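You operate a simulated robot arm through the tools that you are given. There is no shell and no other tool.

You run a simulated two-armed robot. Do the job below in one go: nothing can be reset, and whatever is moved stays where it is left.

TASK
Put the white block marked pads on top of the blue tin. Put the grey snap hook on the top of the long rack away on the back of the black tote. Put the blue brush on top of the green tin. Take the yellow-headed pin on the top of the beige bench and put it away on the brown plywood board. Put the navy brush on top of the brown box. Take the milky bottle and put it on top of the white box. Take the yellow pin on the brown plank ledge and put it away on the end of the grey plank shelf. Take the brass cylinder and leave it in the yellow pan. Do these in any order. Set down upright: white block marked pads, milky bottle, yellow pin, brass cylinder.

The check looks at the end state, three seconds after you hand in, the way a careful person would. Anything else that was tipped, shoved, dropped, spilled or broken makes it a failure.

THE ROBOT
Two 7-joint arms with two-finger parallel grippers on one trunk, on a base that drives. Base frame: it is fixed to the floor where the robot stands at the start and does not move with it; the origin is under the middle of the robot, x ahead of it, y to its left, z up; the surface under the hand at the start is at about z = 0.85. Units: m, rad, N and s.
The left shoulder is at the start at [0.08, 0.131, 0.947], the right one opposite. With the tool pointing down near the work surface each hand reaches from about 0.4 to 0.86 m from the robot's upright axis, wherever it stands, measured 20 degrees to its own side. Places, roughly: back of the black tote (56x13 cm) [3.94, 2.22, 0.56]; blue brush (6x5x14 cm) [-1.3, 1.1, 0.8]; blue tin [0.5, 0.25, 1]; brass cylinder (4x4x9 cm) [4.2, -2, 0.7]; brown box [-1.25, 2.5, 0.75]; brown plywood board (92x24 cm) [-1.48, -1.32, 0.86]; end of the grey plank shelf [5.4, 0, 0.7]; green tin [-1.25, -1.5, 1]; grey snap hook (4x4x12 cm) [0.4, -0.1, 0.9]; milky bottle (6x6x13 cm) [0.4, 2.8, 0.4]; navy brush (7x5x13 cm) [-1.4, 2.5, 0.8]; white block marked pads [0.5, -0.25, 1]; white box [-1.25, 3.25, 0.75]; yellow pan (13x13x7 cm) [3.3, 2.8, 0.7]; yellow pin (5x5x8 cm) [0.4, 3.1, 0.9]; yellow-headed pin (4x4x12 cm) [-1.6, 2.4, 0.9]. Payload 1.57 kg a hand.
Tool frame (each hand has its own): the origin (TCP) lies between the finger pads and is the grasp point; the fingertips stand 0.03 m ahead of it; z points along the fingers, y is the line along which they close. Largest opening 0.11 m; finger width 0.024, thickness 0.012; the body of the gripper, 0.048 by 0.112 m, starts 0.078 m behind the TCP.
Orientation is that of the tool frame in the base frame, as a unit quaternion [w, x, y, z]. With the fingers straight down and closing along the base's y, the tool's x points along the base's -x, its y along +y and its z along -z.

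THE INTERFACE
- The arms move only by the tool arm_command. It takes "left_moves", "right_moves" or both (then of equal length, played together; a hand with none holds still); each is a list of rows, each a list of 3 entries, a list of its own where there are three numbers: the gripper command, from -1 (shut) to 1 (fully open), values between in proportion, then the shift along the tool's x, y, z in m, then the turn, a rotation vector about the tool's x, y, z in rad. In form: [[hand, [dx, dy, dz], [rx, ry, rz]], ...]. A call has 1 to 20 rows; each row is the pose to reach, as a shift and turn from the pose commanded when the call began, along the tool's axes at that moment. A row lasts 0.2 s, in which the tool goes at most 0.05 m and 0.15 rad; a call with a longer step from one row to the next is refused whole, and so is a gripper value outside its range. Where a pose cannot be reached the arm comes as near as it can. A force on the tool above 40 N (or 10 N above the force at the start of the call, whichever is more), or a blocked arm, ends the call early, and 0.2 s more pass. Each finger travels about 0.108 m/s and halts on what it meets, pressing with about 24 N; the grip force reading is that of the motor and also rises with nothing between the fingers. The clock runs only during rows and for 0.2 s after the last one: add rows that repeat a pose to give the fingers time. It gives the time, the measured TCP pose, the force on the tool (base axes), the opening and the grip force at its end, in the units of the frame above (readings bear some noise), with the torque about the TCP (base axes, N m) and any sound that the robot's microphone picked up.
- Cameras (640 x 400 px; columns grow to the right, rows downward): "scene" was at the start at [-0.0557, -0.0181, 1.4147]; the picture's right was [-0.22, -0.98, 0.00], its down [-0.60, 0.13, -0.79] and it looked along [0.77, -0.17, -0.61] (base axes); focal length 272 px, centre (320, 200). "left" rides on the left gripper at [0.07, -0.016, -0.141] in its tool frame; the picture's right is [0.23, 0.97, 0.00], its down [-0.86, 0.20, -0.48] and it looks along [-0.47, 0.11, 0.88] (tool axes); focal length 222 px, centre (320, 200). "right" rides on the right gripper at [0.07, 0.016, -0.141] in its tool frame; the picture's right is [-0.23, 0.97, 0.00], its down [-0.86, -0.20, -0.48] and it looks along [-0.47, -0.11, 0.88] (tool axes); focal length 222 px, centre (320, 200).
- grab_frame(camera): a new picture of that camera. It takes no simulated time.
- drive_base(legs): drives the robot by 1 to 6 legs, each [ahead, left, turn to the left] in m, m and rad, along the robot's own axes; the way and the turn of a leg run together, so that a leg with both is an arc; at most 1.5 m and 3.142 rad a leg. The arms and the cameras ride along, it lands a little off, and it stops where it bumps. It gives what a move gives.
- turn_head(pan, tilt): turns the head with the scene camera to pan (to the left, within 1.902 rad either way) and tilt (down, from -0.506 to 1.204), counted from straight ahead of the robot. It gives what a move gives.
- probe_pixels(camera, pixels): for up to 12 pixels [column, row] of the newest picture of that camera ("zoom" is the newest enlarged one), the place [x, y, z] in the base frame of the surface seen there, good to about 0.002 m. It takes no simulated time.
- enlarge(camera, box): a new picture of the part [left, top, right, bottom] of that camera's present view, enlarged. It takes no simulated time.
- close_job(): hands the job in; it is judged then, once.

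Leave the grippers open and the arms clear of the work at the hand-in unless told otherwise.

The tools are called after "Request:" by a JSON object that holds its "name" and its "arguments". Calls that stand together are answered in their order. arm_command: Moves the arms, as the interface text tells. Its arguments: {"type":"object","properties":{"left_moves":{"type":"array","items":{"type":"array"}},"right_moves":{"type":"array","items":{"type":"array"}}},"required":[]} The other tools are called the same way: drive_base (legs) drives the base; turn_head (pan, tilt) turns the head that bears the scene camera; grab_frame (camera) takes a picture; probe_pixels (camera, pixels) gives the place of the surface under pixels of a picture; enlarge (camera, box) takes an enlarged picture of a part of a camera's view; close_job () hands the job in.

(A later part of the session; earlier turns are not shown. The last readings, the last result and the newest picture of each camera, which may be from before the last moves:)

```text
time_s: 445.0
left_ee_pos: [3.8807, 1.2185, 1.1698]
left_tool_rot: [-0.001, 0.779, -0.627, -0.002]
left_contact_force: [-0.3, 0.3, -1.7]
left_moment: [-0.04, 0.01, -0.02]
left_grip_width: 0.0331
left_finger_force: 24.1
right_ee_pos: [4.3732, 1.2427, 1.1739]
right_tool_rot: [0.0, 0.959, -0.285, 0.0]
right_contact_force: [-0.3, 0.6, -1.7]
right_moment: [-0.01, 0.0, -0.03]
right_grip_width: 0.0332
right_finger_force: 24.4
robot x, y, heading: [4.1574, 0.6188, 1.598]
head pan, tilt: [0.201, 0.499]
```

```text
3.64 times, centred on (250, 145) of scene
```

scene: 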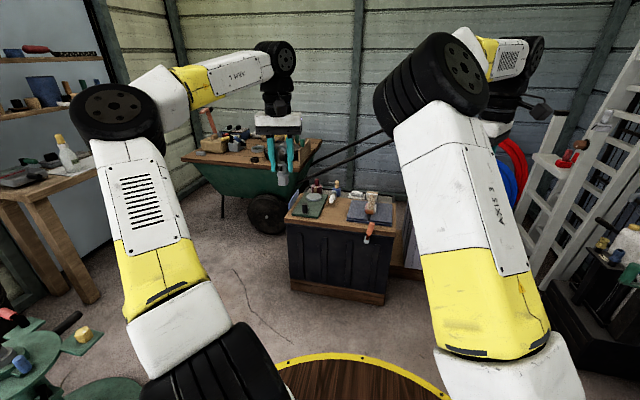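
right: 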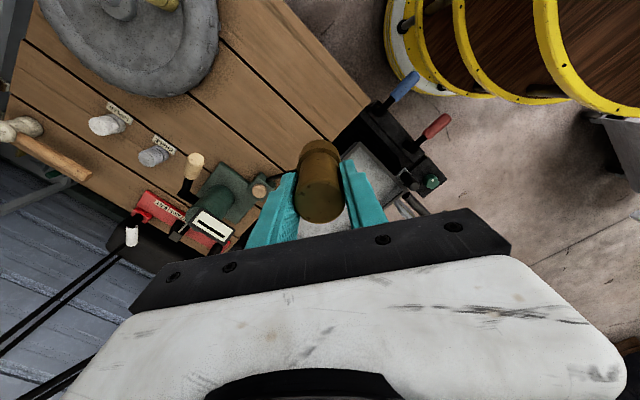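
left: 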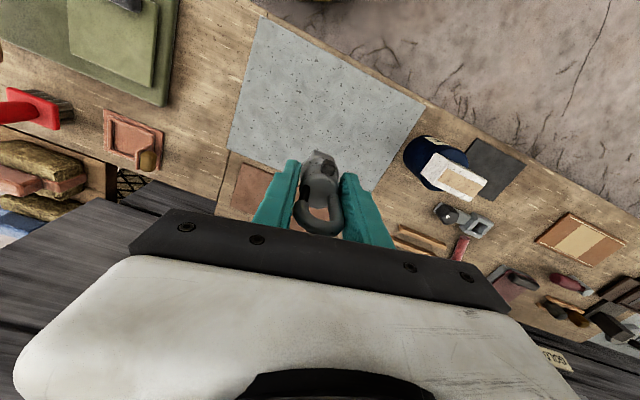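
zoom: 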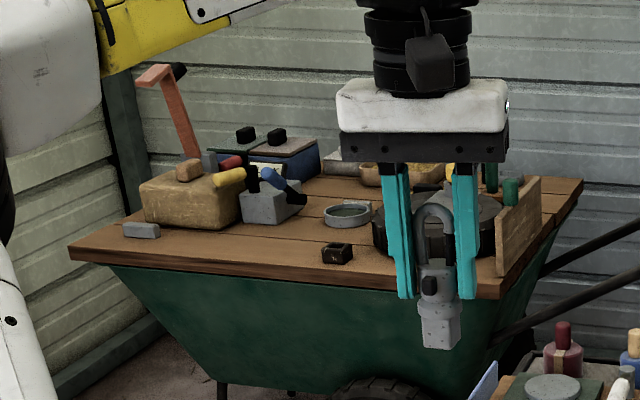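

The back strip of the tote (grey, z≈0.56–0.57) carries bottles and a sponge; its right end looks free. I'll probe that end, and look for the yellow pan with the left camera.

Request:
{"name": "grab_frame", "arguments": {"camera": "left"}}

Request:
{"name": "enlarge", "arguments": {"camera": "scene", "box": [280, 170, 420, 230]}}

Request:
{"name": "probe_pixels", "arguments": {"camera": "zoom", "pixels": [[480, 135], [500, 130], [460, 128], [520, 140], [240, 110], [300, 125], [120, 90], [130, 65], [430, 115], [390, 120], [250, 95], [180, 105]]}}

```text
taken
```

left: 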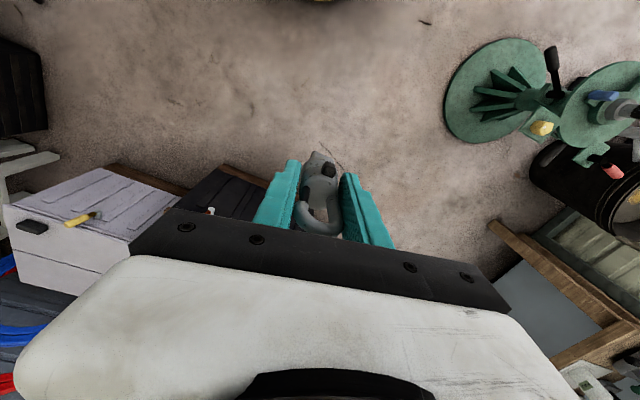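

```text
4.57 times, centred on (350, 200) of scene
```

zoom: 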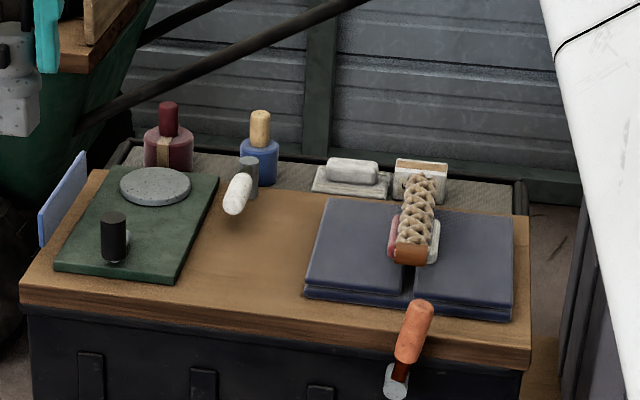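

```text
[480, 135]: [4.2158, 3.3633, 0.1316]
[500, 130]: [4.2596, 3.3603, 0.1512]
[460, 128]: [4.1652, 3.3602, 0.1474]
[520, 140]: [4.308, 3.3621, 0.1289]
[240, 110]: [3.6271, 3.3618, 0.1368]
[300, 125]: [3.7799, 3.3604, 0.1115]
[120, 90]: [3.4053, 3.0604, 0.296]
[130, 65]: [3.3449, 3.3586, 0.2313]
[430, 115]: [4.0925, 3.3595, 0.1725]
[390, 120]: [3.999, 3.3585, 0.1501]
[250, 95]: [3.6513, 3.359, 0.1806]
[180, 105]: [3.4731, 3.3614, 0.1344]
```

I'll probe the free parts of the strip properly.

Request:
{"name": "probe_pixels", "arguments": {"camera": "zoom", "pixels": [[480, 190], [500, 200], [465, 195], [480, 205], [510, 185], [295, 178], [217, 170], [135, 155], [447, 190], [390, 185], [278, 175], [195, 165]]}}

```text
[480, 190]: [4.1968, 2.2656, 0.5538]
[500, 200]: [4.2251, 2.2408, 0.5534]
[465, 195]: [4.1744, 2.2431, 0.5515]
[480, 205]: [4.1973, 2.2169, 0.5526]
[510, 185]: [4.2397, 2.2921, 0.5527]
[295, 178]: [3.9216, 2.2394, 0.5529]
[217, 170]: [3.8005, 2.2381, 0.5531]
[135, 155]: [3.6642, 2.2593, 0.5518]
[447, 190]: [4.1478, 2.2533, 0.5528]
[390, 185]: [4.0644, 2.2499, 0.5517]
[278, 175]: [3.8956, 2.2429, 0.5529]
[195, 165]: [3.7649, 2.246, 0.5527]
```

The strip is z=0.553, x 3.66–4.24, y about 2.155–2.285; its right end, around (4.187,2.222), is free. I'll check obstacles on the right before moving there.

Request:
{"name": "turn_head", "arguments": {"pan": -0.5, "tilt": 0.5}}

Request:
{"name": "grab_frame", "arguments": {"camera": "scene"}}

Request:
{"name": "probe_pixels", "arguments": {"camera": "scene", "pixels": [[300, 200], [350, 250], [400, 250], [450, 250], [300, 280], [250, 280], [500, 200], [420, 200], [230, 220], [560, 250]]}}

```text
time_s: 446.1
left_ee_pos: [3.8807, 1.2185, 1.1691]
left_tool_rot: [-0.001, 0.779, -0.627, -0.002]
left_contact_force: [0.0, 0.5, -1.5]
left_moment: [-0.03, 0.04, 0.04]
left_grip_width: 0.0328
left_finger_force: 24.1
right_ee_pos: [4.3734, 1.2425, 1.1754]
right_tool_rot: [0.0, 0.959, -0.285, 0.001]
right_contact_force: [0.9, -0.2, -1.3]
right_moment: [0.03, 0.03, 0.03]
right_grip_width: 0.0331
right_finger_force: 23.9
robot x, y, heading: [4.161, 0.6227, 1.603]
head pan, tilt: [-0.499, 0.499]
```

```text
taken
```

scene: 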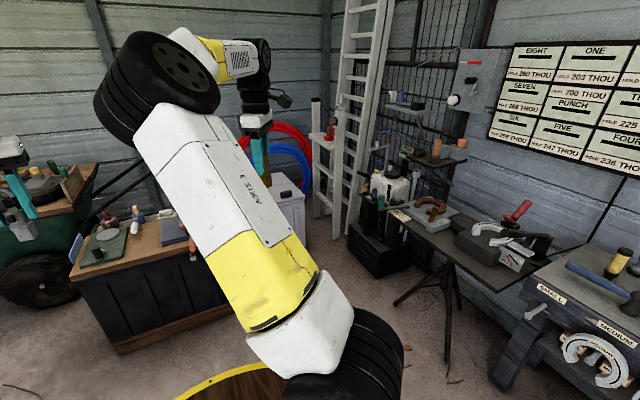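

```text
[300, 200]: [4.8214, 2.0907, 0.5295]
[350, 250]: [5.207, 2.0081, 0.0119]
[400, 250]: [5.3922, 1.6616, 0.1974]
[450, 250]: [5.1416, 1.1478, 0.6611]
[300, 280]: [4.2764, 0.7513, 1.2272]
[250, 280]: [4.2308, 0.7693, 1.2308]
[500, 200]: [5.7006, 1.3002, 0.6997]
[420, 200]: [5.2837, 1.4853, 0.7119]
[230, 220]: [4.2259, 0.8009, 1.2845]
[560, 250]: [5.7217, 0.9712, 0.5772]
```

Free space on the right (table starts at x≈5.1). I'll now yaw the left tool clockwise by 1.75 rad, so its fingers will close along y at the tote.

Request:
{"name": "arm_command", "arguments": {"left_moves": [[-1, [0, 0, 0], [0, 0, 0.14]], [-1, [0, 0, 0], [0, 0, 0.28]], [-1, [0, 0, 0], [0, 0, 0.42]], [-1, [0, 0, 0], [0, 0, 0.56]], [-1, [0, 0, 0], [0, 0, 0.7]], [-1, [0, 0, 0], [0, 0, 0.84]], [-1, [0, 0, 0], [0, 0, 0.98]], [-1, [0, 0, 0], [0, 0, 1.12]], [-1, [0, 0, 0], [0, 0, 1.26]], [-1, [0, 0, 0], [0, 0, 1.4]], [-1, [0, 0, 0], [0, 0, 1.54]], [-1, [0, 0, 0], [0, 0, 1.68]], [-1, [0, 0, 0], [0, 0, 1.75]], [-1, [0, 0, 0], [0, 0, 1.75]]]}}

Request:
{"name": "turn_head", "arguments": {"pan": 0.2, "tilt": 0.5}}

Request:
{"name": "grab_frame", "arguments": {"camera": "scene"}}

```text
time_s: 449.1
left_ee_pos: [4.0102, 0.9484, 1.0925]
left_tool_rot: [0.0, -0.021, 1.0, 0.003]
left_contact_force: [-0.5, -0.4, -1.1]
left_moment: [0.0, 0.0, -0.02]
left_grip_width: 0.0331
left_finger_force: 23.7
left hand out of reach, approached as far as the arm can: row 3, 5, 6, 7, 8, 9, 10, 11, 12, 13, 14
right_ee_pos: [4.3749, 1.2424, 1.1749]
right_tool_rot: [0.0, 0.959, -0.285, 0.0]
right_contact_force: [0.9, 0.7, -1.3]
right_moment: [0.01, -0.01, -0.01]
right_grip_width: 0.0333
right_finger_force: 24.2
robot x, y, heading: [4.1566, 0.6226, 1.606]
head pan, tilt: [-0.499, 0.499]
```

```text
time_s: 450.1
left_ee_pos: [4.0119, 0.9507, 1.0911]
left_tool_rot: [-0.001, -0.019, 1.0, 0.004]
left_contact_force: [0.0, 0.0, -1.8]
left_moment: [-0.01, -0.02, 0.01]
left_grip_width: 0.0329
left_finger_force: 24.1
right_ee_pos: [4.3736, 1.2425, 1.175]
right_tool_rot: [0.0, 0.959, -0.285, 0.001]
right_contact_force: [-0.1, -0.3, -1.2]
right_moment: [0.0, -0.01, 0.03]
right_grip_width: 0.0334
right_finger_force: 23.9
robot x, y, heading: [4.1595, 0.6197, 1.598]
head pan, tilt: [0.201, 0.499]
```

```text
taken
```

scene: 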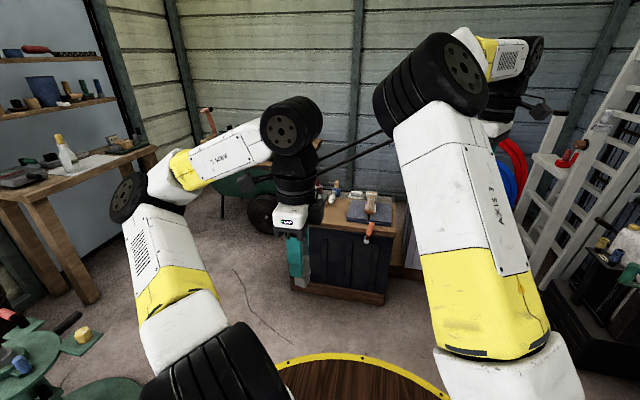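

The orientation is reached, though the hand drifted back. I'll test extending it forward.

Request:
{"name": "arm_command", "arguments": {"left_moves": [[-1, [0, 0.04, -0.005], [0, 0, 0]], [-1, [0, 0.08, -0.01], [0, 0, 0]], [-1, [0, 0.12, -0.015], [0, 0, 0]], [-1, [0, 0.16, -0.02], [0, 0, 0]], [-1, [0, 0.2, -0.025], [0, 0, 0]], [-1, [0, 0.24, -0.03], [0, 0, 0]], [-1, [0, 0.24, -0.03], [0, 0, 0]]]}}

Request:
{"name": "grab_frame", "arguments": {"camera": "scene"}}

```text
time_s: 451.7
left_ee_pos: [4.0107, 0.9517, 1.0871]
left_tool_rot: [0.0, -0.02, 1.0, 0.004]
left_contact_force: [-0.1, -0.1, -2.2]
left_moment: [-0.05, 0.01, 0.02]
left_grip_width: 0.0329
left_finger_force: 23.5
left hand out of reach, approached as far as the arm can: row 1, 2, 3, 4, 5, 6, 7
right_ee_pos: [4.3725, 1.2424, 1.1762]
right_tool_rot: [0.0, 0.958, -0.285, 0.0]
right_contact_force: [-0.3, -0.9, -1.5]
right_moment: [0.04, 0.0, 0.04]
right_grip_width: 0.0334
right_finger_force: 24.1
robot x, y, heading: [4.161, 0.6196, 1.6]
head pan, tilt: [0.201, 0.499]
```

```text
taken
```

scene: 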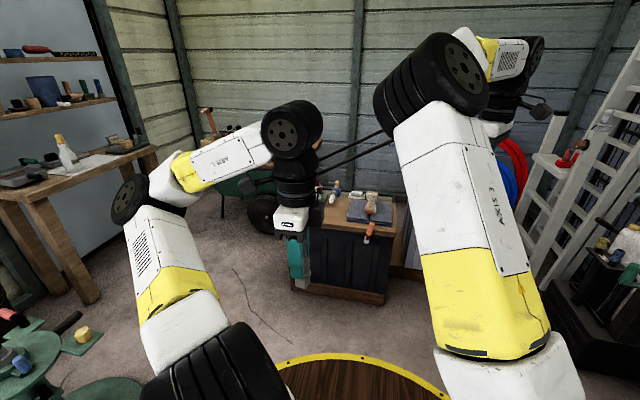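

Clockwise is limited for this arm, so I'll go the other way: yaw counter-clockwise (closing along y is reached there too), re-extending the hand on the way.

Request:
{"name": "arm_command", "arguments": {"left_moves": [[-1, [0, 0, 0], [0, 0, -0.14]], [-1, [0, 0, 0], [0, 0, -0.28]], [-1, [0, 0, 0], [0, 0, -0.42]], [-1, [0, 0, 0], [0, 0, -0.56]], [-1, [0.015, 0.034, -0.01], [0, 0, -0.7]], [-1, [0.03, 0.068, -0.02], [0, 0, -0.84]], [-1, [0.045, 0.102, -0.03], [0, 0, -0.98]], [-1, [0.06, 0.136, -0.04], [0, 0, -1.12]], [-1, [0.075, 0.17, -0.05], [0, 0, -1.26]], [-1, [0.09, 0.204, -0.06], [0, 0, -1.4]], [-1, [0.105, 0.238, -0.07], [0, 0, -1.54]], [-1, [0.119, 0.272, -0.08], [0, 0, -1.68]], [-1, [0.119, 0.272, -0.08], [0, 0, -1.82]], [-1, [0.119, 0.272, -0.08], [0, 0, -1.96]], [-1, [0.119, 0.272, -0.08], [0, 0, -2.1]], [-1, [0.119, 0.272, -0.08], [0, 0, -2.24]], [-1, [0.119, 0.272, -0.08], [0, 0, -2.38]], [-1, [0.119, 0.272, -0.08], [0, 0, -2.52]], [-1, [0.119, 0.272, -0.08], [0, 0, -2.66]], [-1, [0.119, 0.272, -0.08], [0, 0, -2.66]]]}}

Request:
{"name": "grab_frame", "arguments": {"camera": "scene"}}

```text
time_s: 455.9
left_ee_pos: [3.8686, 1.2182, 1.1857]
left_tool_rot: [-0.003, 0.976, -0.22, -0.002]
left_contact_force: [0.2, 0.4, -1.1]
left_moment: [0.01, -0.01, 0.01]
left_grip_width: 0.033
left_finger_force: 23.7
left hand out of reach, approached as far as the arm can: row 12, 13, 14, 15, 16, 17, 18, 19, 20
right_ee_pos: [4.3732, 1.2425, 1.1737]
right_tool_rot: [0.0, 0.959, -0.285, 0.0]
right_contact_force: [-1.0, 0.6, -1.9]
right_moment: [-0.03, 0.0, -0.01]
right_grip_width: 0.0331
right_finger_force: 23.8
robot x, y, heading: [4.1569, 0.6231, 1.599]
head pan, tilt: [0.201, 0.499]
```

```text
taken
```

scene: 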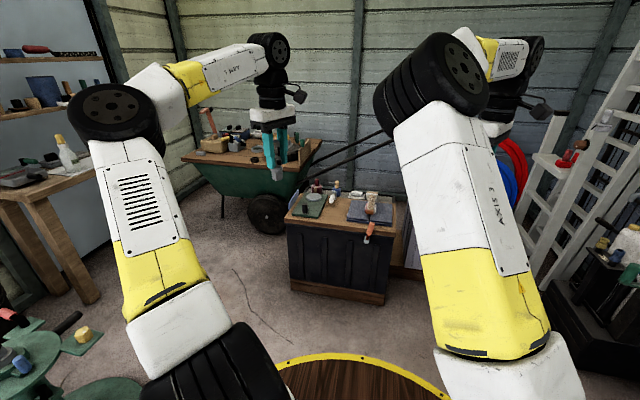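

The closing axis is now about 25° off y, good enough. I'll test whether the hand can extend forward in this orientation.

Request:
{"name": "arm_command", "arguments": {"left_moves": [[-1, [0.017, -0.036, 0.02], [0, 0, 0]], [-1, [0.034, -0.072, 0.04], [0, 0, 0]], [-1, [0.051, -0.108, 0.07], [0, 0, 0]], [-1, [0.051, -0.108, 0.11], [0, 0, 0]], [-1, [0.051, -0.108, 0.15], [0, 0, 0]], [-1, [0.051, -0.108, 0.15], [0, 0, 0]]]}}

Request:
{"name": "grab_frame", "arguments": {"camera": "scene"}}

```text
time_s: 457.3
left_ee_pos: [3.9129, 1.2282, 1.0425]
left_tool_rot: [-0.002, 0.975, -0.221, -0.001]
left_contact_force: [0.7, 0.6, -1.4]
left_moment: [-0.03, 0.02, 0.02]
left_grip_width: 0.0332
left_finger_force: 24.6
left hand out of reach, approached as far as the arm can: row 1, 2, 3, 4, 5, 6
right_ee_pos: [4.3737, 1.2416, 1.1751]
right_tool_rot: [-0.001, 0.959, -0.285, 0.0]
right_contact_force: [-0.6, 0.2, -2.4]
right_moment: [0.01, 0.01, 0.02]
right_grip_width: 0.0331
right_finger_force: 24.1
robot x, y, heading: [4.1551, 0.621, 1.602]
head pan, tilt: [0.201, 0.499]
```

```text
taken
```

scene: 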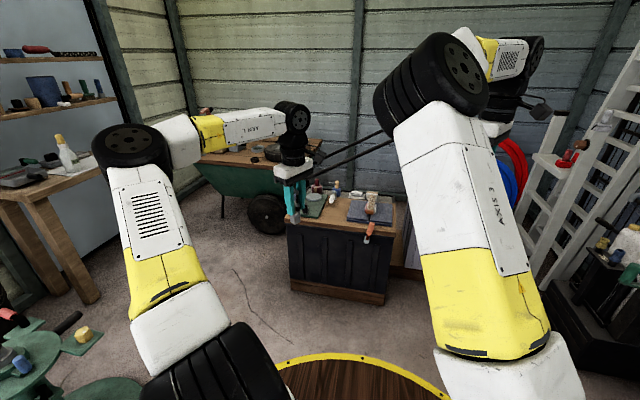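

It can't extend in that orientation. I'll instead use the natural yaw (closing along x) and set the hook at x≈4.197, where the fingers just fit. I'll rotate back.

Request:
{"name": "arm_command", "arguments": {"left_moves": [[-1, [0, 0, 0], [0, 0, 0.14]], [-1, [0, 0, -0.02], [0, 0, 0.28]], [-1, [0, 0, -0.04], [0, 0, 0.42]], [-1, [0, 0, -0.06], [0, 0, 0.56]], [-1, [0, 0, -0.08], [0, 0, 0.7]], [-1, [0, 0, -0.08], [0, 0, 0.84]], [-1, [0, 0, -0.08], [0, 0, 0.98]], [-1, [0, 0, -0.08], [0, 0, 1.13]], [-1, [0, 0, -0.08], [0, 0, 1.13]]]}}

Request:
{"name": "arm_command", "arguments": {"left_moves": [[-1, [-0.03, 0, 0], [0, 0, 0]], [-1, [-0.06, 0, 0], [0, 0, 0]], [-1, [-0.09, 0, 0], [0, 0, 0]], [-1, [-0.09, 0, 0], [0, 0, 0]]]}}

Request:
{"name": "grab_frame", "arguments": {"camera": "scene"}}

```text
time_s: 459.3
left_ee_pos: [3.9005, 1.215, 1.1184]
left_tool_rot: [0.002, -0.705, 0.709, 0.002]
left_contact_force: [-0.1, -0.2, -0.3]
left_moment: [-0.04, -0.01, 0.0]
left_grip_width: 0.0332
left_finger_force: 23.5
left hand out of reach, approached as far as the arm can: row 3, 4, 5, 6, 7, 8, 9
right_ee_pos: [4.373, 1.243, 1.1767]
right_tool_rot: [0.0, 0.958, -0.285, 0.001]
right_contact_force: [-0.3, 0.1, -1.9]
right_moment: [0.03, 0.01, -0.03]
right_grip_width: 0.0333
right_finger_force: 24.0
robot x, y, heading: [4.154, 0.6187, 1.603]
head pan, tilt: [0.201, 0.499]
```

```text
time_s: 460.3
left_ee_pos: [3.8622, 1.2364, 1.1089]
left_tool_rot: [0.001, -0.705, 0.709, 0.002]
left_contact_force: [-0.1, 0.0, -2.1]
left_moment: [0.0, -0.01, -0.01]
left_grip_width: 0.0329
left_finger_force: 23.7
left hand out of reach, approached as far as the arm can: row 1, 2, 3, 4
right_ee_pos: [4.3725, 1.2425, 1.1743]
right_tool_rot: [0.0, 0.959, -0.285, 0.0]
right_contact_force: [0.0, 0.0, -1.8]
right_moment: [-0.03, 0.0, 0.0]
right_grip_width: 0.0331
right_finger_force: 24.4
robot x, y, heading: [4.1616, 0.6219, 1.606]
head pan, tilt: [0.201, 0.499]
```

```text
taken
```

scene: 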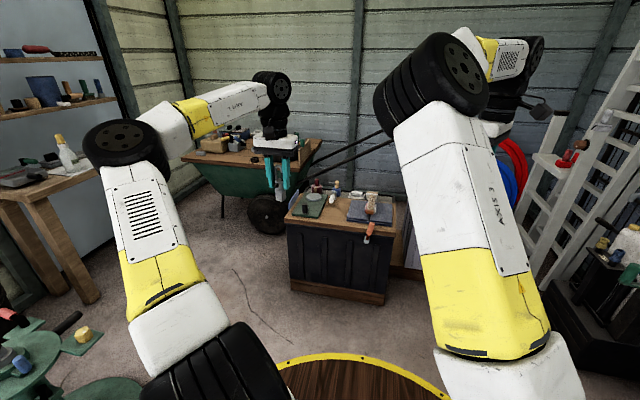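

The left arm's elbow is out and limits forward reach. I'll use the same trick as before, mirrored: roll the tool so the wrist shifts inward, then come back.

Request:
{"name": "arm_command", "arguments": {"left_moves": [[-1, [0, 0, 0], [-0.13, 0, 0]], [-1, [0, 0, 0], [-0.26, 0, 0]], [-1, [0, 0, 0], [-0.39, 0, 0]], [-1, [0, 0, 0], [-0.52, 0, 0]], [-1, [0, 0, 0], [-0.65, 0, 0]], [-1, [0, 0, 0], [-0.785, 0, 0]], [-1, [0, 0, 0], [-0.785, 0, 0]]]}}

Request:
{"name": "grab_frame", "arguments": {"camera": "scene"}}

```text
time_s: 461.9
left_ee_pos: [3.8058, 1.1753, 1.1105]
left_tool_rot: [-0.268, -0.653, 0.654, 0.274]
left_contact_force: [0.2, -0.5, -2.3]
left_moment: [-0.01, -0.05, 0.0]
left_grip_width: 0.0332
left_finger_force: 24.0
left hand out of reach, approached as far as the arm can: row 1, 2, 3, 4, 5, 6, 7
right_ee_pos: [4.3728, 1.2423, 1.1749]
right_tool_rot: [0.0, 0.959, -0.285, 0.0]
right_contact_force: [-0.2, 0.0, -1.7]
right_moment: [0.02, 0.01, 0.01]
right_grip_width: 0.0333
right_finger_force: 24.3
robot x, y, heading: [4.1577, 0.6185, 1.601]
head pan, tilt: [0.201, 0.499]
```

```text
taken
```

scene: 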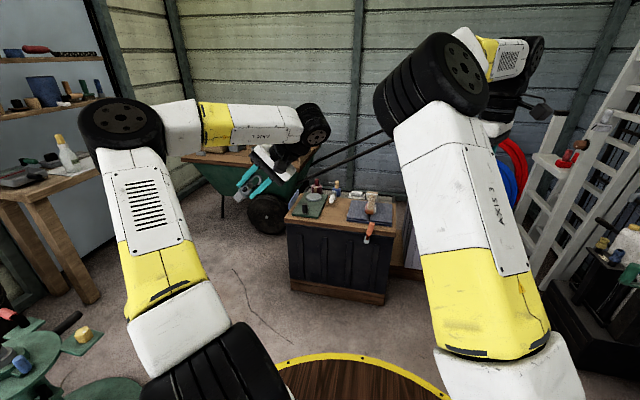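

Now I'll translate the hand to the right (+x) in this rolled pose.

Request:
{"name": "arm_command", "arguments": {"left_moves": [[-1, [0, -0.028, -0.028], [0, 0, 0]], [-1, [0, -0.057, -0.057], [0, 0, 0]], [-1, [0, -0.085, -0.085], [0, 0, 0]], [-1, [0, -0.113, -0.113], [0, 0, 0]], [-1, [0, -0.113, -0.113], [0, 0, 0]]]}}

Request:
{"name": "grab_frame", "arguments": {"camera": "scene"}}

```text
time_s: 463.1
left_ee_pos: [3.8611, 1.1137, 1.119]
left_tool_rot: [-0.267, -0.652, 0.654, 0.274]
left_contact_force: [0.0, 0.7, -1.8]
left_moment: [0.01, -0.04, 0.02]
left_grip_width: 0.0331
left_finger_force: 24.3
left hand out of reach, approached as far as the arm can: row 1, 2, 3, 4, 5
right_ee_pos: [4.3728, 1.2429, 1.1756]
right_tool_rot: [0.0, 0.959, -0.284, 0.0]
right_contact_force: [-0.1, -0.3, -2.4]
right_moment: [0.01, -0.02, -0.01]
right_grip_width: 0.0331
right_finger_force: 23.9
robot x, y, heading: [4.1587, 0.6211, 1.604]
head pan, tilt: [0.201, 0.499]
```

```text
taken
```

scene: 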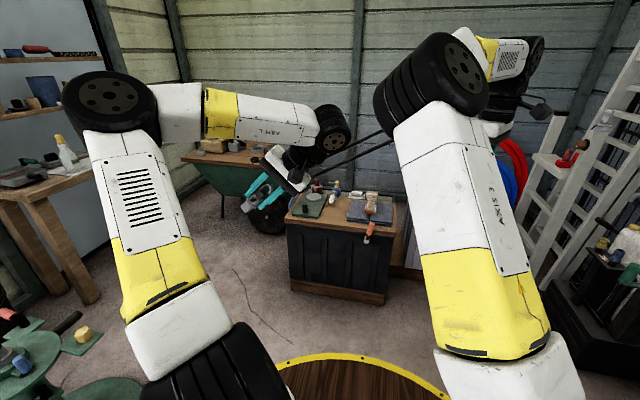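

The left arm stays limited, but my right arm is in good shape. Plan: first set the brass cylinder in the pan with the right hand, then pass the hook over via a free surface. I'll un-roll the left tool first.

Request:
{"name": "arm_command", "arguments": {"left_moves": [[-1, [0, 0, 0], [0.13, 0, 0]], [-1, [0, 0, 0], [0.26, 0, 0]], [-1, [0, 0, 0], [0.39, 0, 0]], [-1, [0, 0, 0], [0.52, 0, 0]], [-1, [0, 0, 0], [0.65, 0, 0]], [-1, [0, 0, 0], [0.785, 0, 0]], [-1, [0, 0, 0], [0.785, 0, 0]]]}}

Request:
{"name": "turn_head", "arguments": {"pan": 0.45, "tilt": 0.4}}

Request:
{"name": "grab_frame", "arguments": {"camera": "scene"}}

Request:
{"name": "enlarge", "arguments": {"camera": "scene", "box": [240, 80, 440, 200]}}

```text
time_s: 464.7
left_ee_pos: [3.8632, 1.1098, 1.1162]
left_tool_rot: [0.002, -0.705, 0.709, 0.002]
left_contact_force: [-0.4, -0.1, -1.4]
left_moment: [-0.02, 0.01, 0.02]
left_grip_width: 0.033
left_finger_force: 23.4
right_ee_pos: [4.3718, 1.2429, 1.1749]
right_tool_rot: [0.0, 0.959, -0.285, 0.0]
right_contact_force: [-0.3, -0.1, -2.3]
right_moment: [-0.02, -0.01, -0.01]
right_grip_width: 0.0331
right_finger_force: 24.4
robot x, y, heading: [4.1575, 0.6222, 1.602]
head pan, tilt: [0.201, 0.499]
```

```text
time_s: 465.5
left_ee_pos: [3.8634, 1.1096, 1.1161]
left_tool_rot: [0.001, -0.705, 0.709, 0.003]
left_contact_force: [0.2, -0.3, -2.0]
left_moment: [0.0, 0.01, -0.01]
left_grip_width: 0.033
left_finger_force: 24.3
right_ee_pos: [4.374, 1.2433, 1.175]
right_tool_rot: [0.0, 0.959, -0.284, -0.001]
right_contact_force: [0.5, 0.6, -2.2]
right_moment: [0.04, 0.01, 0.0]
right_grip_width: 0.0332
right_finger_force: 24.0
robot x, y, heading: [4.1599, 0.6197, 1.6]
head pan, tilt: [0.45, 0.4]
```

```text
taken
```

scene: 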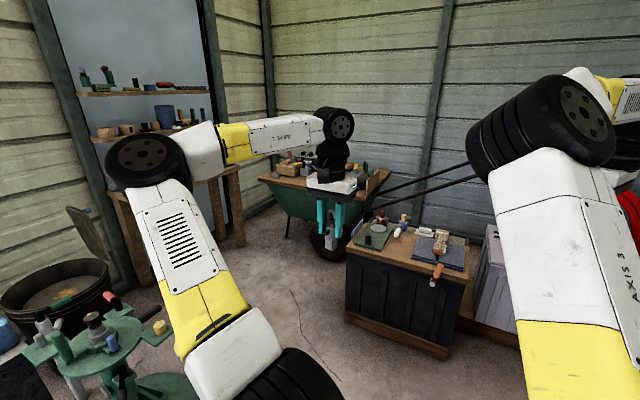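

```text
3.20 times, centred on (340, 140) of scene
```

zoom: 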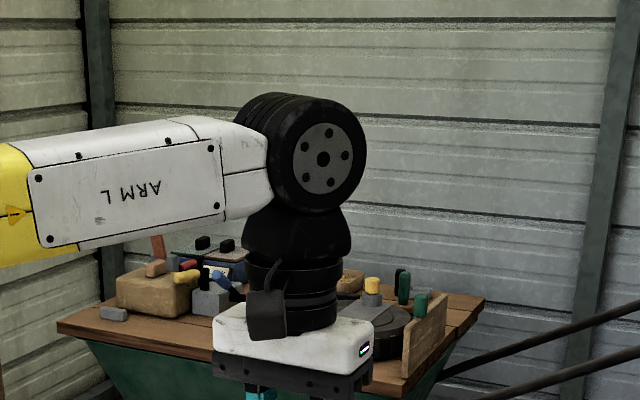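

The left arm hides the wheelbarrow's load. I'll move closer, to about (3.6,1.2), and look again.

Request:
{"name": "drive_base", "arguments": {"legs": [[0.55, 0.5, 0]]}}

Request:
{"name": "turn_head", "arguments": {"pan": 0.1, "tilt": 0.45}}

Request:
{"name": "grab_frame", "arguments": {"camera": "scene"}}

Request:
{"name": "grab_frame", "arguments": {"camera": "left"}}

```text
time_s: 469.5
left_ee_pos: [3.3436, 1.6393, 1.115]
left_tool_rot: [0.002, -0.704, 0.71, 0.003]
left_contact_force: [-0.1, 0.5, -0.9]
left_moment: [0.0, 0.01, 0.05]
left_grip_width: 0.0332
left_finger_force: 23.9
right_ee_pos: [3.853, 1.7711, 1.1749]
right_tool_rot: [0.0, 0.957, -0.289, 0.0]
right_contact_force: [-0.6, 0.6, -2.8]
right_moment: [0.01, -0.01, 0.01]
right_grip_width: 0.0333
right_finger_force: 24.0
robot x, y, heading: [3.6338, 1.1478, 1.596]
head pan, tilt: [0.45, 0.4]
```

```text
time_s: 470.4
left_ee_pos: [3.3442, 1.638, 1.1155]
left_tool_rot: [0.001, -0.703, 0.711, 0.002]
left_contact_force: [-0.2, -0.1, -2.3]
left_moment: [-0.03, -0.02, 0.02]
left_grip_width: 0.0329
left_finger_force: 23.9
right_ee_pos: [3.8537, 1.7683, 1.1754]
right_tool_rot: [-0.001, 0.958, -0.288, 0.0]
right_contact_force: [-0.5, -0.2, -1.1]
right_moment: [0.0, -0.01, 0.02]
right_grip_width: 0.0332
right_finger_force: 23.5
robot x, y, heading: [3.6354, 1.1476, 1.596]
head pan, tilt: [0.099, 0.45]
```

```text
taken
```

scene: 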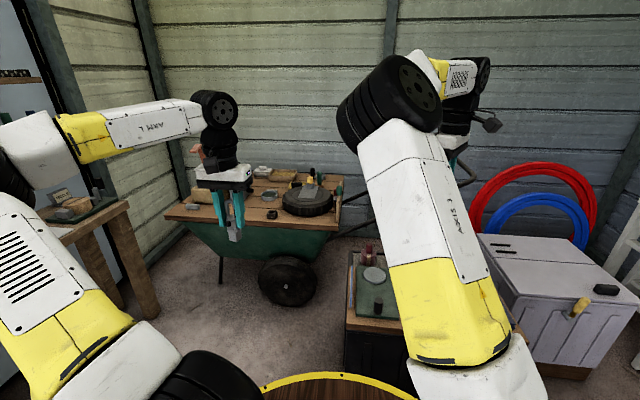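

```text
taken
```

left: 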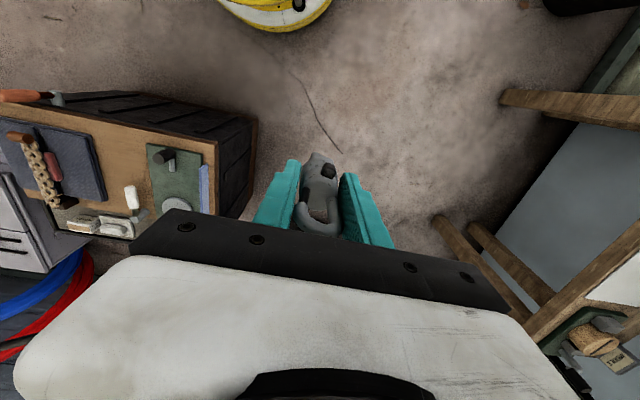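

I'll enlarge the wheelbarrow's load.

Request:
{"name": "enlarge", "arguments": {"camera": "scene", "box": [160, 140, 360, 250]}}

Request:
{"name": "probe_pixels", "arguments": {"camera": "zoom", "pixels": [[325, 95], [290, 110], [380, 110], [350, 180], [360, 230], [470, 200], [480, 150], [560, 190], [120, 160], [400, 115], [310, 90], [350, 120]]}}

```text
3.20 times, centred on (260, 195) of scene
```

zoom: 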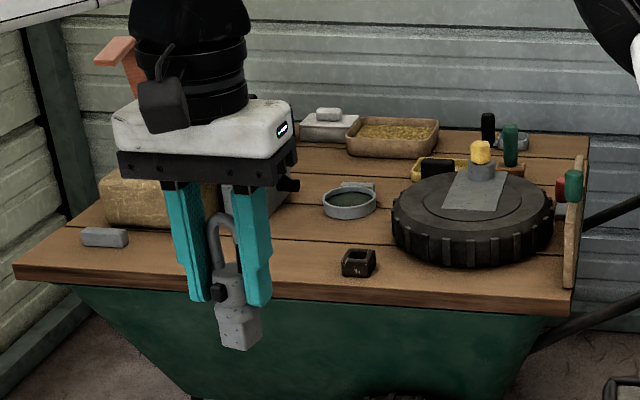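

```text
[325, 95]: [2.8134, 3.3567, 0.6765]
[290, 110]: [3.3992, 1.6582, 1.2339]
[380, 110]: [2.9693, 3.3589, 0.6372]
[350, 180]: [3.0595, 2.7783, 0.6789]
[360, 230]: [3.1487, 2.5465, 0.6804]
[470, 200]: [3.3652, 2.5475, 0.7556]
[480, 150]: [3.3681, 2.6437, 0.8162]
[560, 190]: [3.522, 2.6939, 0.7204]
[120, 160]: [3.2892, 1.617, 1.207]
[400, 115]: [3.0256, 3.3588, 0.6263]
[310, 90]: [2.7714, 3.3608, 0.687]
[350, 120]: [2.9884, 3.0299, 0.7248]
```

The yellow pan seems to be partly hidden behind the tyre (zoom (430,170)). I'll probe around it, and the wheelbarrow's wheel and legs for base clearance.

Request:
{"name": "enlarge", "arguments": {"camera": "scene", "box": [270, 165, 350, 215]}}

Request:
{"name": "probe_pixels", "arguments": {"camera": "scene", "pixels": [[287, 285], [270, 300], [305, 295], [221, 280], [250, 240], [300, 240], [130, 280], [150, 310], [355, 300], [350, 260]]}}

```text
8.00 times, centred on (310, 190) of scene
```

zoom: 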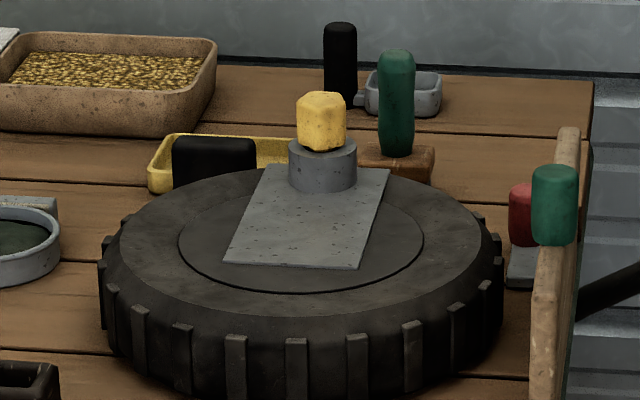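

```text
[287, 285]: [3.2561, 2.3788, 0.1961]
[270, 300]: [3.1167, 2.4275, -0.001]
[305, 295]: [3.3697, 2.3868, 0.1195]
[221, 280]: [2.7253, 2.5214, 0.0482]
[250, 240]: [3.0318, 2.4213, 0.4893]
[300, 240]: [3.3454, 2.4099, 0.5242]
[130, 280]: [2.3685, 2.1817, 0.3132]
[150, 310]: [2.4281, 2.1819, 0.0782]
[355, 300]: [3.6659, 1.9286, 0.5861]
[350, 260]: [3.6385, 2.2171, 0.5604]
```

There's the yellow pan, behind the tyre, with a black object near it. I'll probe it.

Request:
{"name": "probe_pixels", "arguments": {"camera": "zoom", "pixels": [[155, 170], [165, 150], [200, 134], [270, 140], [285, 150], [215, 150], [265, 160], [175, 160], [285, 165], [340, 60], [395, 100], [320, 120]]}}

```text
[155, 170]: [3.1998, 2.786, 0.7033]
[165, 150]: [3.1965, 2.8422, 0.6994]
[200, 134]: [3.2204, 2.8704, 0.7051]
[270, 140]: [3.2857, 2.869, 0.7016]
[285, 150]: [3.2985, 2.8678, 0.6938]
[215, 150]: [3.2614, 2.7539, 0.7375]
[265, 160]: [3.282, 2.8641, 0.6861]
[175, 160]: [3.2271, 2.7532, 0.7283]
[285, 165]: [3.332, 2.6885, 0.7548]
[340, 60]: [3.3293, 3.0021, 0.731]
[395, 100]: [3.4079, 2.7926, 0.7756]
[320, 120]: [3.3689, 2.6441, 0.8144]
```

The pan spans about x 3.197–3.327, y 2.745–2.873, rim z≈0.705, with a black block on its front side. I'll raise the left hand a bit and drive to about (3.06,2.05).

Request:
{"name": "arm_command", "arguments": {"left_moves": [[-1, [0, 0, -0.04], [0, 0, 0]], [-1, [0.02, 0, -0.08], [0, 0, 0]], [-1, [0.04, 0, -0.12], [0, 0, 0]], [-1, [0.04, 0, -0.12], [0, 0, 0]]]}}

Request:
{"name": "drive_base", "arguments": {"legs": [[0.3, 0.35, -0.025], [0.6, 0.2, 0]]}}

Request:
{"name": "grab_frame", "arguments": {"camera": "right"}}

Request:
{"name": "grab_frame", "arguments": {"camera": "scene"}}

```text
time_s: 471.4
left_ee_pos: [3.3461, 1.598, 1.2361]
left_tool_rot: [0.002, -0.703, 0.711, 0.002]
left_contact_force: [-0.6, 0.2, -1.0]
left_moment: [-0.03, 0.0, 0.0]
left_grip_width: 0.033
left_finger_force: 24.1
right_ee_pos: [3.8532, 1.77, 1.1756]
right_tool_rot: [0.0, 0.957, -0.289, 0.001]
right_contact_force: [-0.3, 0.3, -1.7]
right_moment: [-0.03, 0.04, -0.02]
right_grip_width: 0.0332
right_finger_force: 23.5
robot x, y, heading: [3.6366, 1.144, 1.594]
head pan, tilt: [0.099, 0.45]
```

```text
time_s: 477.4
left_ee_pos: [2.8034, 2.5049, 1.2351]
left_tool_rot: [0.002, -0.695, 0.719, 0.002]
left_contact_force: [0.6, -0.5, -1.2]
left_moment: [0.0, -0.01, 0.02]
left_grip_width: 0.0327
left_finger_force: 23.9
right_ee_pos: [3.3131, 2.6632, 1.1745]
right_tool_rot: [0.001, 0.954, -0.299, -0.001]
right_contact_force: [0.1, 0.4, -1.2]
right_moment: [0.0, -0.02, 0.01]
right_grip_width: 0.0332
right_finger_force: 24.5
robot x, y, heading: [3.0817, 2.0452, 1.573]
head pan, tilt: [0.099, 0.45]
stopped in leg 2: the robot was blocked; the commanded pose is now the measured one
```

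```text
taken
```

right: 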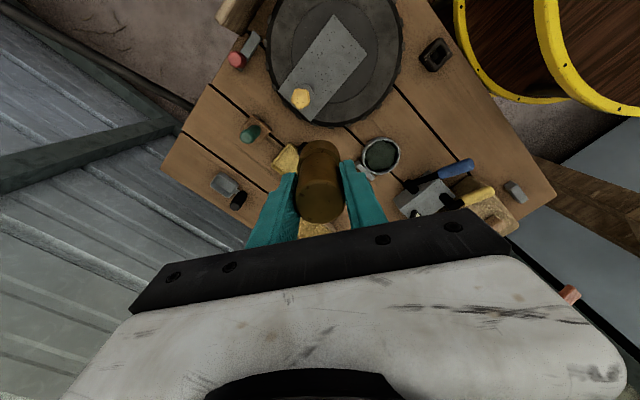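

```text
taken
```

scene: 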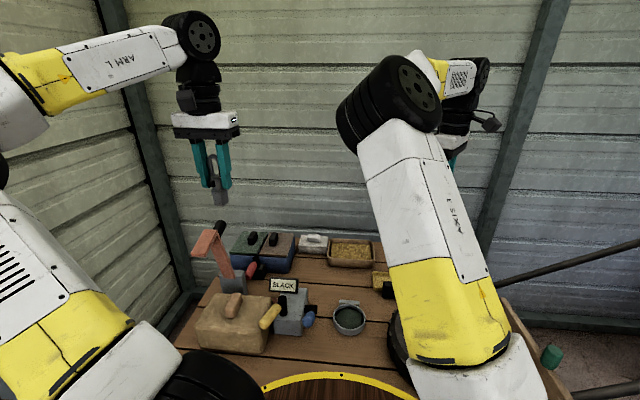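

The base touched the wheelbarrow and stopped; the load looks undisturbed. I'll back off 2 cm and look at the pan from above.

Request:
{"name": "drive_base", "arguments": {"legs": [[-0.02, 0, 0]]}}

Request:
{"name": "enlarge", "arguments": {"camera": "right", "box": [150, 0, 540, 230]}}

Request:
{"name": "enlarge", "arguments": {"camera": "scene", "box": [190, 210, 420, 370]}}

```text
time_s: 478.2
left_ee_pos: [2.8028, 2.4848, 1.2352]
left_tool_rot: [0.001, -0.695, 0.719, 0.003]
left_contact_force: [0.9, 0.1, -1.9]
left_moment: [-0.03, -0.01, 0.01]
left_grip_width: 0.033
left_finger_force: 23.4
right_ee_pos: [3.3145, 2.6432, 1.1748]
right_tool_rot: [0.001, 0.954, -0.3, 0.0]
right_contact_force: [0.7, 0.0, -0.9]
right_moment: [-0.03, 0.0, -0.02]
right_grip_width: 0.0332
right_finger_force: 23.8
robot x, y, heading: [3.0833, 2.0324, 1.571]
head pan, tilt: [0.099, 0.45]
```

```text
1.64 times, centred on (345, 115) of right
```

zoom: 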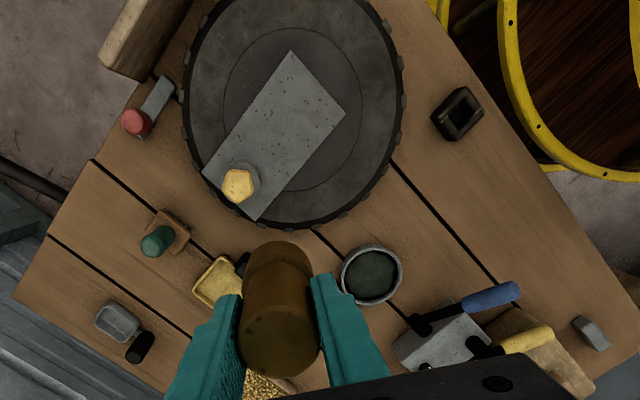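

```text
2.50 times, centred on (305, 290) of scene
```

zoom: 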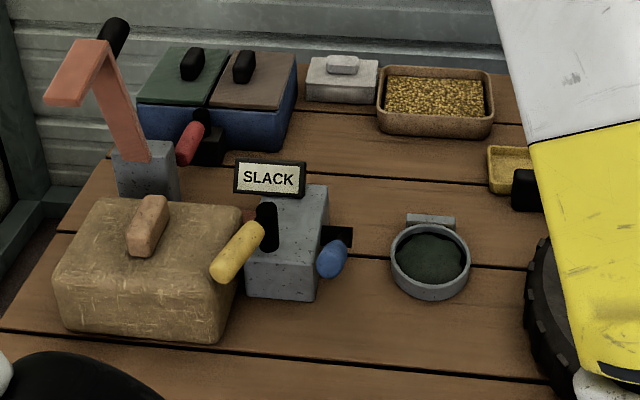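

I'll probe the pan's visible corners in the right view.

Request:
{"name": "probe_pixels", "arguments": {"camera": "right", "pixels": [[270, 169], [289, 149], [281, 178], [278, 165], [285, 160], [296, 153], [290, 170], [275, 175], [284, 170], [293, 160]]}}

Request:
{"name": "enlarge", "arguments": {"camera": "right", "box": [250, 130, 330, 200]}}

```text
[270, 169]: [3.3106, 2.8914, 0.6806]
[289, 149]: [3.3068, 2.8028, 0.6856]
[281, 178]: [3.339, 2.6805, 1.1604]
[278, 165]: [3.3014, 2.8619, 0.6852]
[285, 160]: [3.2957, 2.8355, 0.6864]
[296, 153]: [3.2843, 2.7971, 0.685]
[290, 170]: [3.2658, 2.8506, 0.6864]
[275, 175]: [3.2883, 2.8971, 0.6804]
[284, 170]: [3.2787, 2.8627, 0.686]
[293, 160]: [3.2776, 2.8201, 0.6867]
```

```text
5.71 times, centred on (290, 165) of right
```

zoom: 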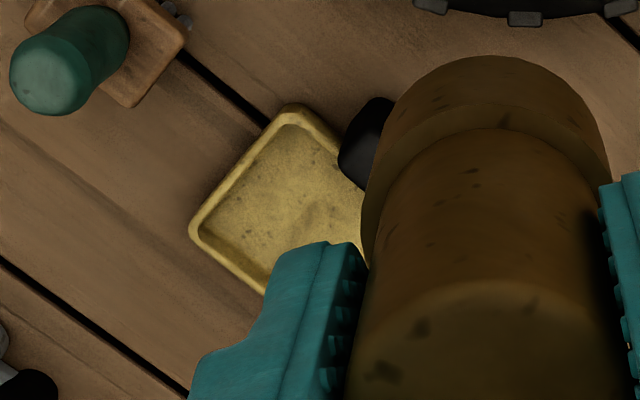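

The pan's tray interior is about x 3.205–3.32, y 2.79–2.87, floor z=0.686. I'll bring the cylinder over (3.265,2.838), then lower to z≈0.95 and check.

Request:
{"name": "arm_command", "arguments": {"right_moves": [[-1, [-0.0304, -0.0263, 0], [0, 0, 0]], [-1, [-0.0608, -0.0526, 0], [0, 0, 0]], [-1, [-0.0912, -0.0788, 0], [0, 0, 0]], [-1, [-0.1216, -0.1051, 0], [0, 0, 0]], [-1, [-0.152, -0.1314, 0], [0, 0, 0]], [-1, [-0.152, -0.1314, 0.045], [0, 0, 0]], [-1, [-0.152, -0.1314, 0.09], [0, 0, 0]], [-1, [-0.152, -0.1314, 0.135], [0, 0, 0]], [-1, [-0.152, -0.1314, 0.18], [0, 0, 0]], [-1, [-0.152, -0.1314, 0.225], [0, 0, 0]], [-1, [-0.152, -0.1314, 0.225], [0, 0, 0]]]}}

Request:
{"name": "grab_frame", "arguments": {"camera": "right"}}

Request:
{"name": "grab_frame", "arguments": {"camera": "scene"}}

```text
time_s: 480.6
left_ee_pos: [2.8028, 2.4841, 1.2367]
left_tool_rot: [0.002, -0.695, 0.719, 0.002]
left_contact_force: [-0.7, 0.1, -1.8]
left_moment: [-0.03, 0.0, 0.0]
left_grip_width: 0.0332
left_finger_force: 23.9
right_ee_pos: [3.2641, 2.8352, 0.9472]
right_tool_rot: [0.0, 0.954, -0.299, 0.0]
right_contact_force: [0.2, -0.7, -1.7]
right_moment: [0.04, 0.0, 0.0]
right_grip_width: 0.0333
right_finger_force: 24.1
right hand out of reach, approached as far as the arm can: row 4, 5, 6, 7, 8
robot x, y, heading: [3.0814, 2.0338, 1.575]
head pan, tilt: [0.099, 0.45]
```

```text
taken
```

right: 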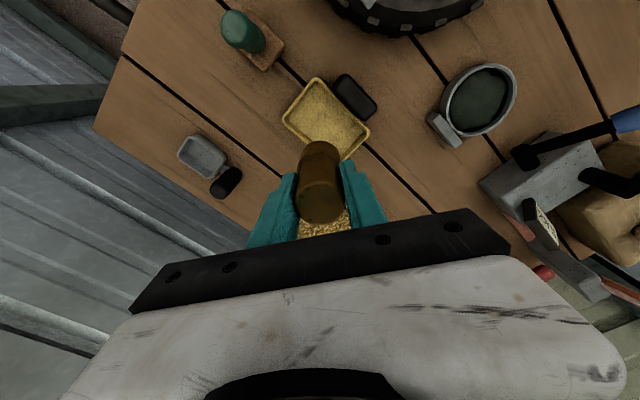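

```text
taken
```

scene: 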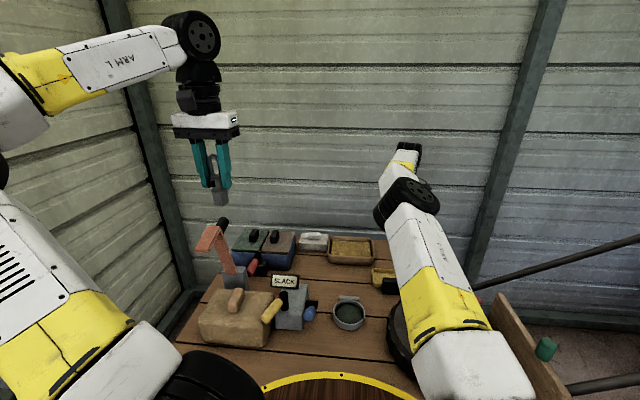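

The pan is well visible at (325,115). I'll enlarge and probe its corners and handle.

Request:
{"name": "enlarge", "arguments": {"camera": "right", "box": [260, 60, 390, 170]}}

Request:
{"name": "probe_pixels", "arguments": {"camera": "right", "pixels": [[318, 80], [285, 121], [368, 128], [350, 158], [325, 110], [340, 125], [310, 110], [352, 90], [340, 85], [375, 105], [300, 130], [345, 140]]}}

```text
3.64 times, centred on (325, 115) of right
```

zoom: 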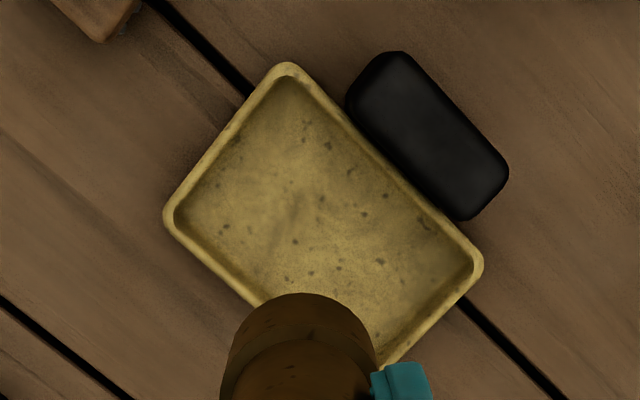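

```text
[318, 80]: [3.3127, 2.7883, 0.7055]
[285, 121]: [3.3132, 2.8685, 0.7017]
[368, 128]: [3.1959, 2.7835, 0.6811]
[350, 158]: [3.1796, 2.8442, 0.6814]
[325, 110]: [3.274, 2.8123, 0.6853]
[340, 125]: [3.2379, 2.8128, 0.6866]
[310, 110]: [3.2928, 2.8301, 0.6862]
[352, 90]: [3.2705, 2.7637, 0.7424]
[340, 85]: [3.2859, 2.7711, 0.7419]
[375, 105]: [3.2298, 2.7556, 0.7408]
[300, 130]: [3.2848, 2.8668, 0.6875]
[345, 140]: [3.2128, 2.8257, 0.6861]
```

The cylinder hangs over the tray's middle. I'll shift 5 mm to +y and lower to about 6 mm above the tray floor.

Request:
{"name": "arm_command", "arguments": {"right_moves": [[-1, [-0.0029, -0.0041, 0.02], [0, 0, 0]], [-1, [-0.0029, -0.0041, 0.06], [0, 0, 0]], [-1, [-0.0029, -0.0041, 0.1], [0, 0, 0]], [-1, [-0.0029, -0.0041, 0.14], [0, 0, 0]], [-1, [-0.0029, -0.0041, 0.17], [0, 0, 0]], [-1, [-0.0029, -0.0041, 0.183], [0, 0, 0]], [-1, [-0.0029, -0.0041, 0.183], [0, 0, 0]]]}}

Request:
{"name": "grab_frame", "arguments": {"camera": "right"}}

```text
time_s: 482.2
left_ee_pos: [2.8042, 2.4846, 1.2349]
left_tool_rot: [0.002, -0.695, 0.719, 0.003]
left_contact_force: [0.1, 0.3, -1.3]
left_moment: [0.03, 0.0, 0.01]
left_grip_width: 0.0332
left_finger_force: 23.8
right_ee_pos: [3.2617, 2.8408, 0.7683]
right_tool_rot: [0.0, 0.954, -0.299, -0.001]
right_contact_force: [0.2, -0.4, -1.5]
right_moment: [0.01, -0.01, 0.02]
right_grip_width: 0.0331
right_finger_force: 24.2
robot x, y, heading: [3.0802, 2.0298, 1.577]
head pan, tilt: [0.099, 0.45]
```

```text
taken
```

right: 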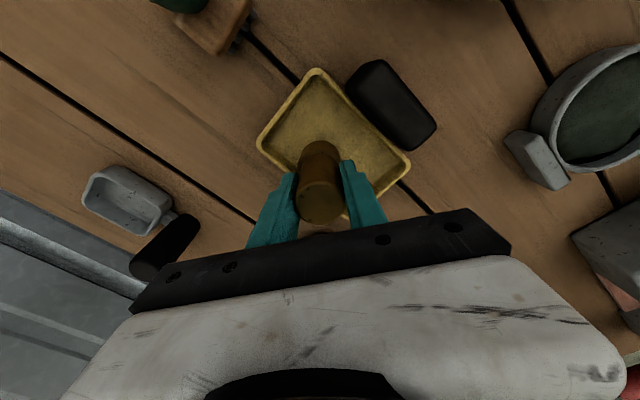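

I'll ease down until it touches the tray floor.

Request:
{"name": "arm_command", "arguments": {"right_moves": [[-1, [0, 0, 0.004], [0, 0, 0]], [-1, [0, 0, 0.007], [0, 0, 0]], [-1, [0, 0, 0.009], [0, 0, 0]], [-1, [0, 0, 0.01], [0, 0, 0]], [-1, [0, 0, 0.01], [0, 0, 0]]]}}

```text
time_s: 483.4
left_ee_pos: [2.8033, 2.4838, 1.2357]
left_tool_rot: [0.001, -0.695, 0.719, 0.002]
left_contact_force: [0.4, 0.2, -1.7]
left_moment: [0.0, 0.02, 0.01]
left_grip_width: 0.0328
left_finger_force: 24.1
right_ee_pos: [3.2649, 2.843, 0.758]
right_tool_rot: [0.0, 0.954, -0.299, 0.0]
right_contact_force: [0.0, 0.0, -0.7]
right_moment: [0.0, -0.05, 0.02]
right_grip_width: 0.0332
right_finger_force: 23.8
robot x, y, heading: [3.0791, 2.0246, 1.571]
head pan, tilt: [0.099, 0.45]
```

Request:
{"name": "arm_command", "arguments": {"right_moves": [[-1, [0, 0, 0.001], [0, 0, 0]], [-1, [0, 0, 0.002], [0, 0, 0]], [-1, [0, 0, 0.003], [0, 0, 0]], [-1, [0, 0, 0.003], [0, 0, 0]]]}}

```text
time_s: 484.4
left_ee_pos: [2.8018, 2.4847, 1.2348]
left_tool_rot: [0.001, -0.695, 0.719, 0.002]
left_contact_force: [-0.2, 0.5, -0.8]
left_moment: [-0.01, 0.01, 0.01]
left_grip_width: 0.0331
left_finger_force: 24.5
right_ee_pos: [3.2639, 2.8421, 0.7534]
right_tool_rot: [-0.001, 0.954, -0.299, 0.0]
right_contact_force: [0.9, 4.5, 17.9]
right_moment: [0.04, 0.05, 0.0]
right_grip_width: 0.0337
right_finger_force: 24.6
robot x, y, heading: [3.0823, 2.032, 1.575]
head pan, tilt: [0.099, 0.45]
```

Contact. I'll relax 2 mm and check the force.

Request:
{"name": "arm_command", "arguments": {"right_moves": [[-1, [0, 0, -0.001], [0, 0, 0]], [-1, [0, 0, -0.002], [0, 0, 0]], [-1, [0, 0, -0.002], [0, 0, 0]]]}}

```text
time_s: 485.2
left_ee_pos: [2.8021, 2.4842, 1.2352]
left_tool_rot: [0.002, -0.696, 0.718, 0.002]
left_contact_force: [-0.7, 0.3, -2.0]
left_moment: [-0.01, 0.03, 0.03]
left_grip_width: 0.0331
left_finger_force: 23.7
right_ee_pos: [3.2641, 2.8433, 0.7552]
right_tool_rot: [0.001, 0.954, -0.299, 0.0]
right_contact_force: [1.0, 2.7, 5.8]
right_moment: [0.28, 0.0, -0.05]
right_grip_width: 0.0332
right_finger_force: 24.4
robot x, y, heading: [3.0791, 2.0237, 1.578]
head pan, tilt: [0.099, 0.45]
```

Small residual force. I'll open to 6 cm and rise straight up.

Request:
{"name": "arm_command", "arguments": {"right_moves": [[-0.3, [0, 0, -0.0005], [0, 0, 0]], [0, [0, 0, -0.0005], [0, 0, 0]], [0.1, [0, 0, -0.0005], [0, 0, 0]], [0.1, [0, 0, -0.001], [0, 0, 0]], [0.1, [0, 0, -0.03], [0, 0, 0]], [0.1, [0, 0, -0.07], [0, 0, 0]], [0.1, [0, 0, -0.11], [0, 0, 0]], [0.1, [0, 0, -0.15], [0, 0, 0]], [0.1, [0, 0, -0.19], [0, 0, 0]], [0.1, [0, 0, -0.19], [0, 0, 0]]]}}

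Request:
{"name": "grab_frame", "arguments": {"camera": "right"}}

```text
time_s: 487.4
left_ee_pos: [2.8021, 2.4842, 1.2358]
left_tool_rot: [0.002, -0.695, 0.719, 0.003]
left_contact_force: [0.3, -0.1, -2.7]
left_moment: [-0.04, 0.01, -0.01]
left_grip_width: 0.033
left_finger_force: 23.3
right_ee_pos: [3.2637, 2.8435, 0.9492]
right_tool_rot: [0.0, 0.954, -0.298, 0.001]
right_contact_force: [0.1, -0.2, -0.5]
right_moment: [0.02, 0.01, -0.01]
right_grip_width: 0.0606
right_finger_force: 0.0
robot x, y, heading: [3.0816, 2.0288, 1.575]
head pan, tilt: [0.099, 0.45]
```

```text
taken
```

right: 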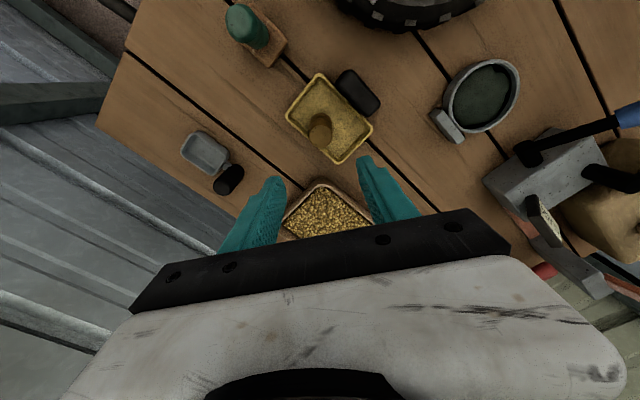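

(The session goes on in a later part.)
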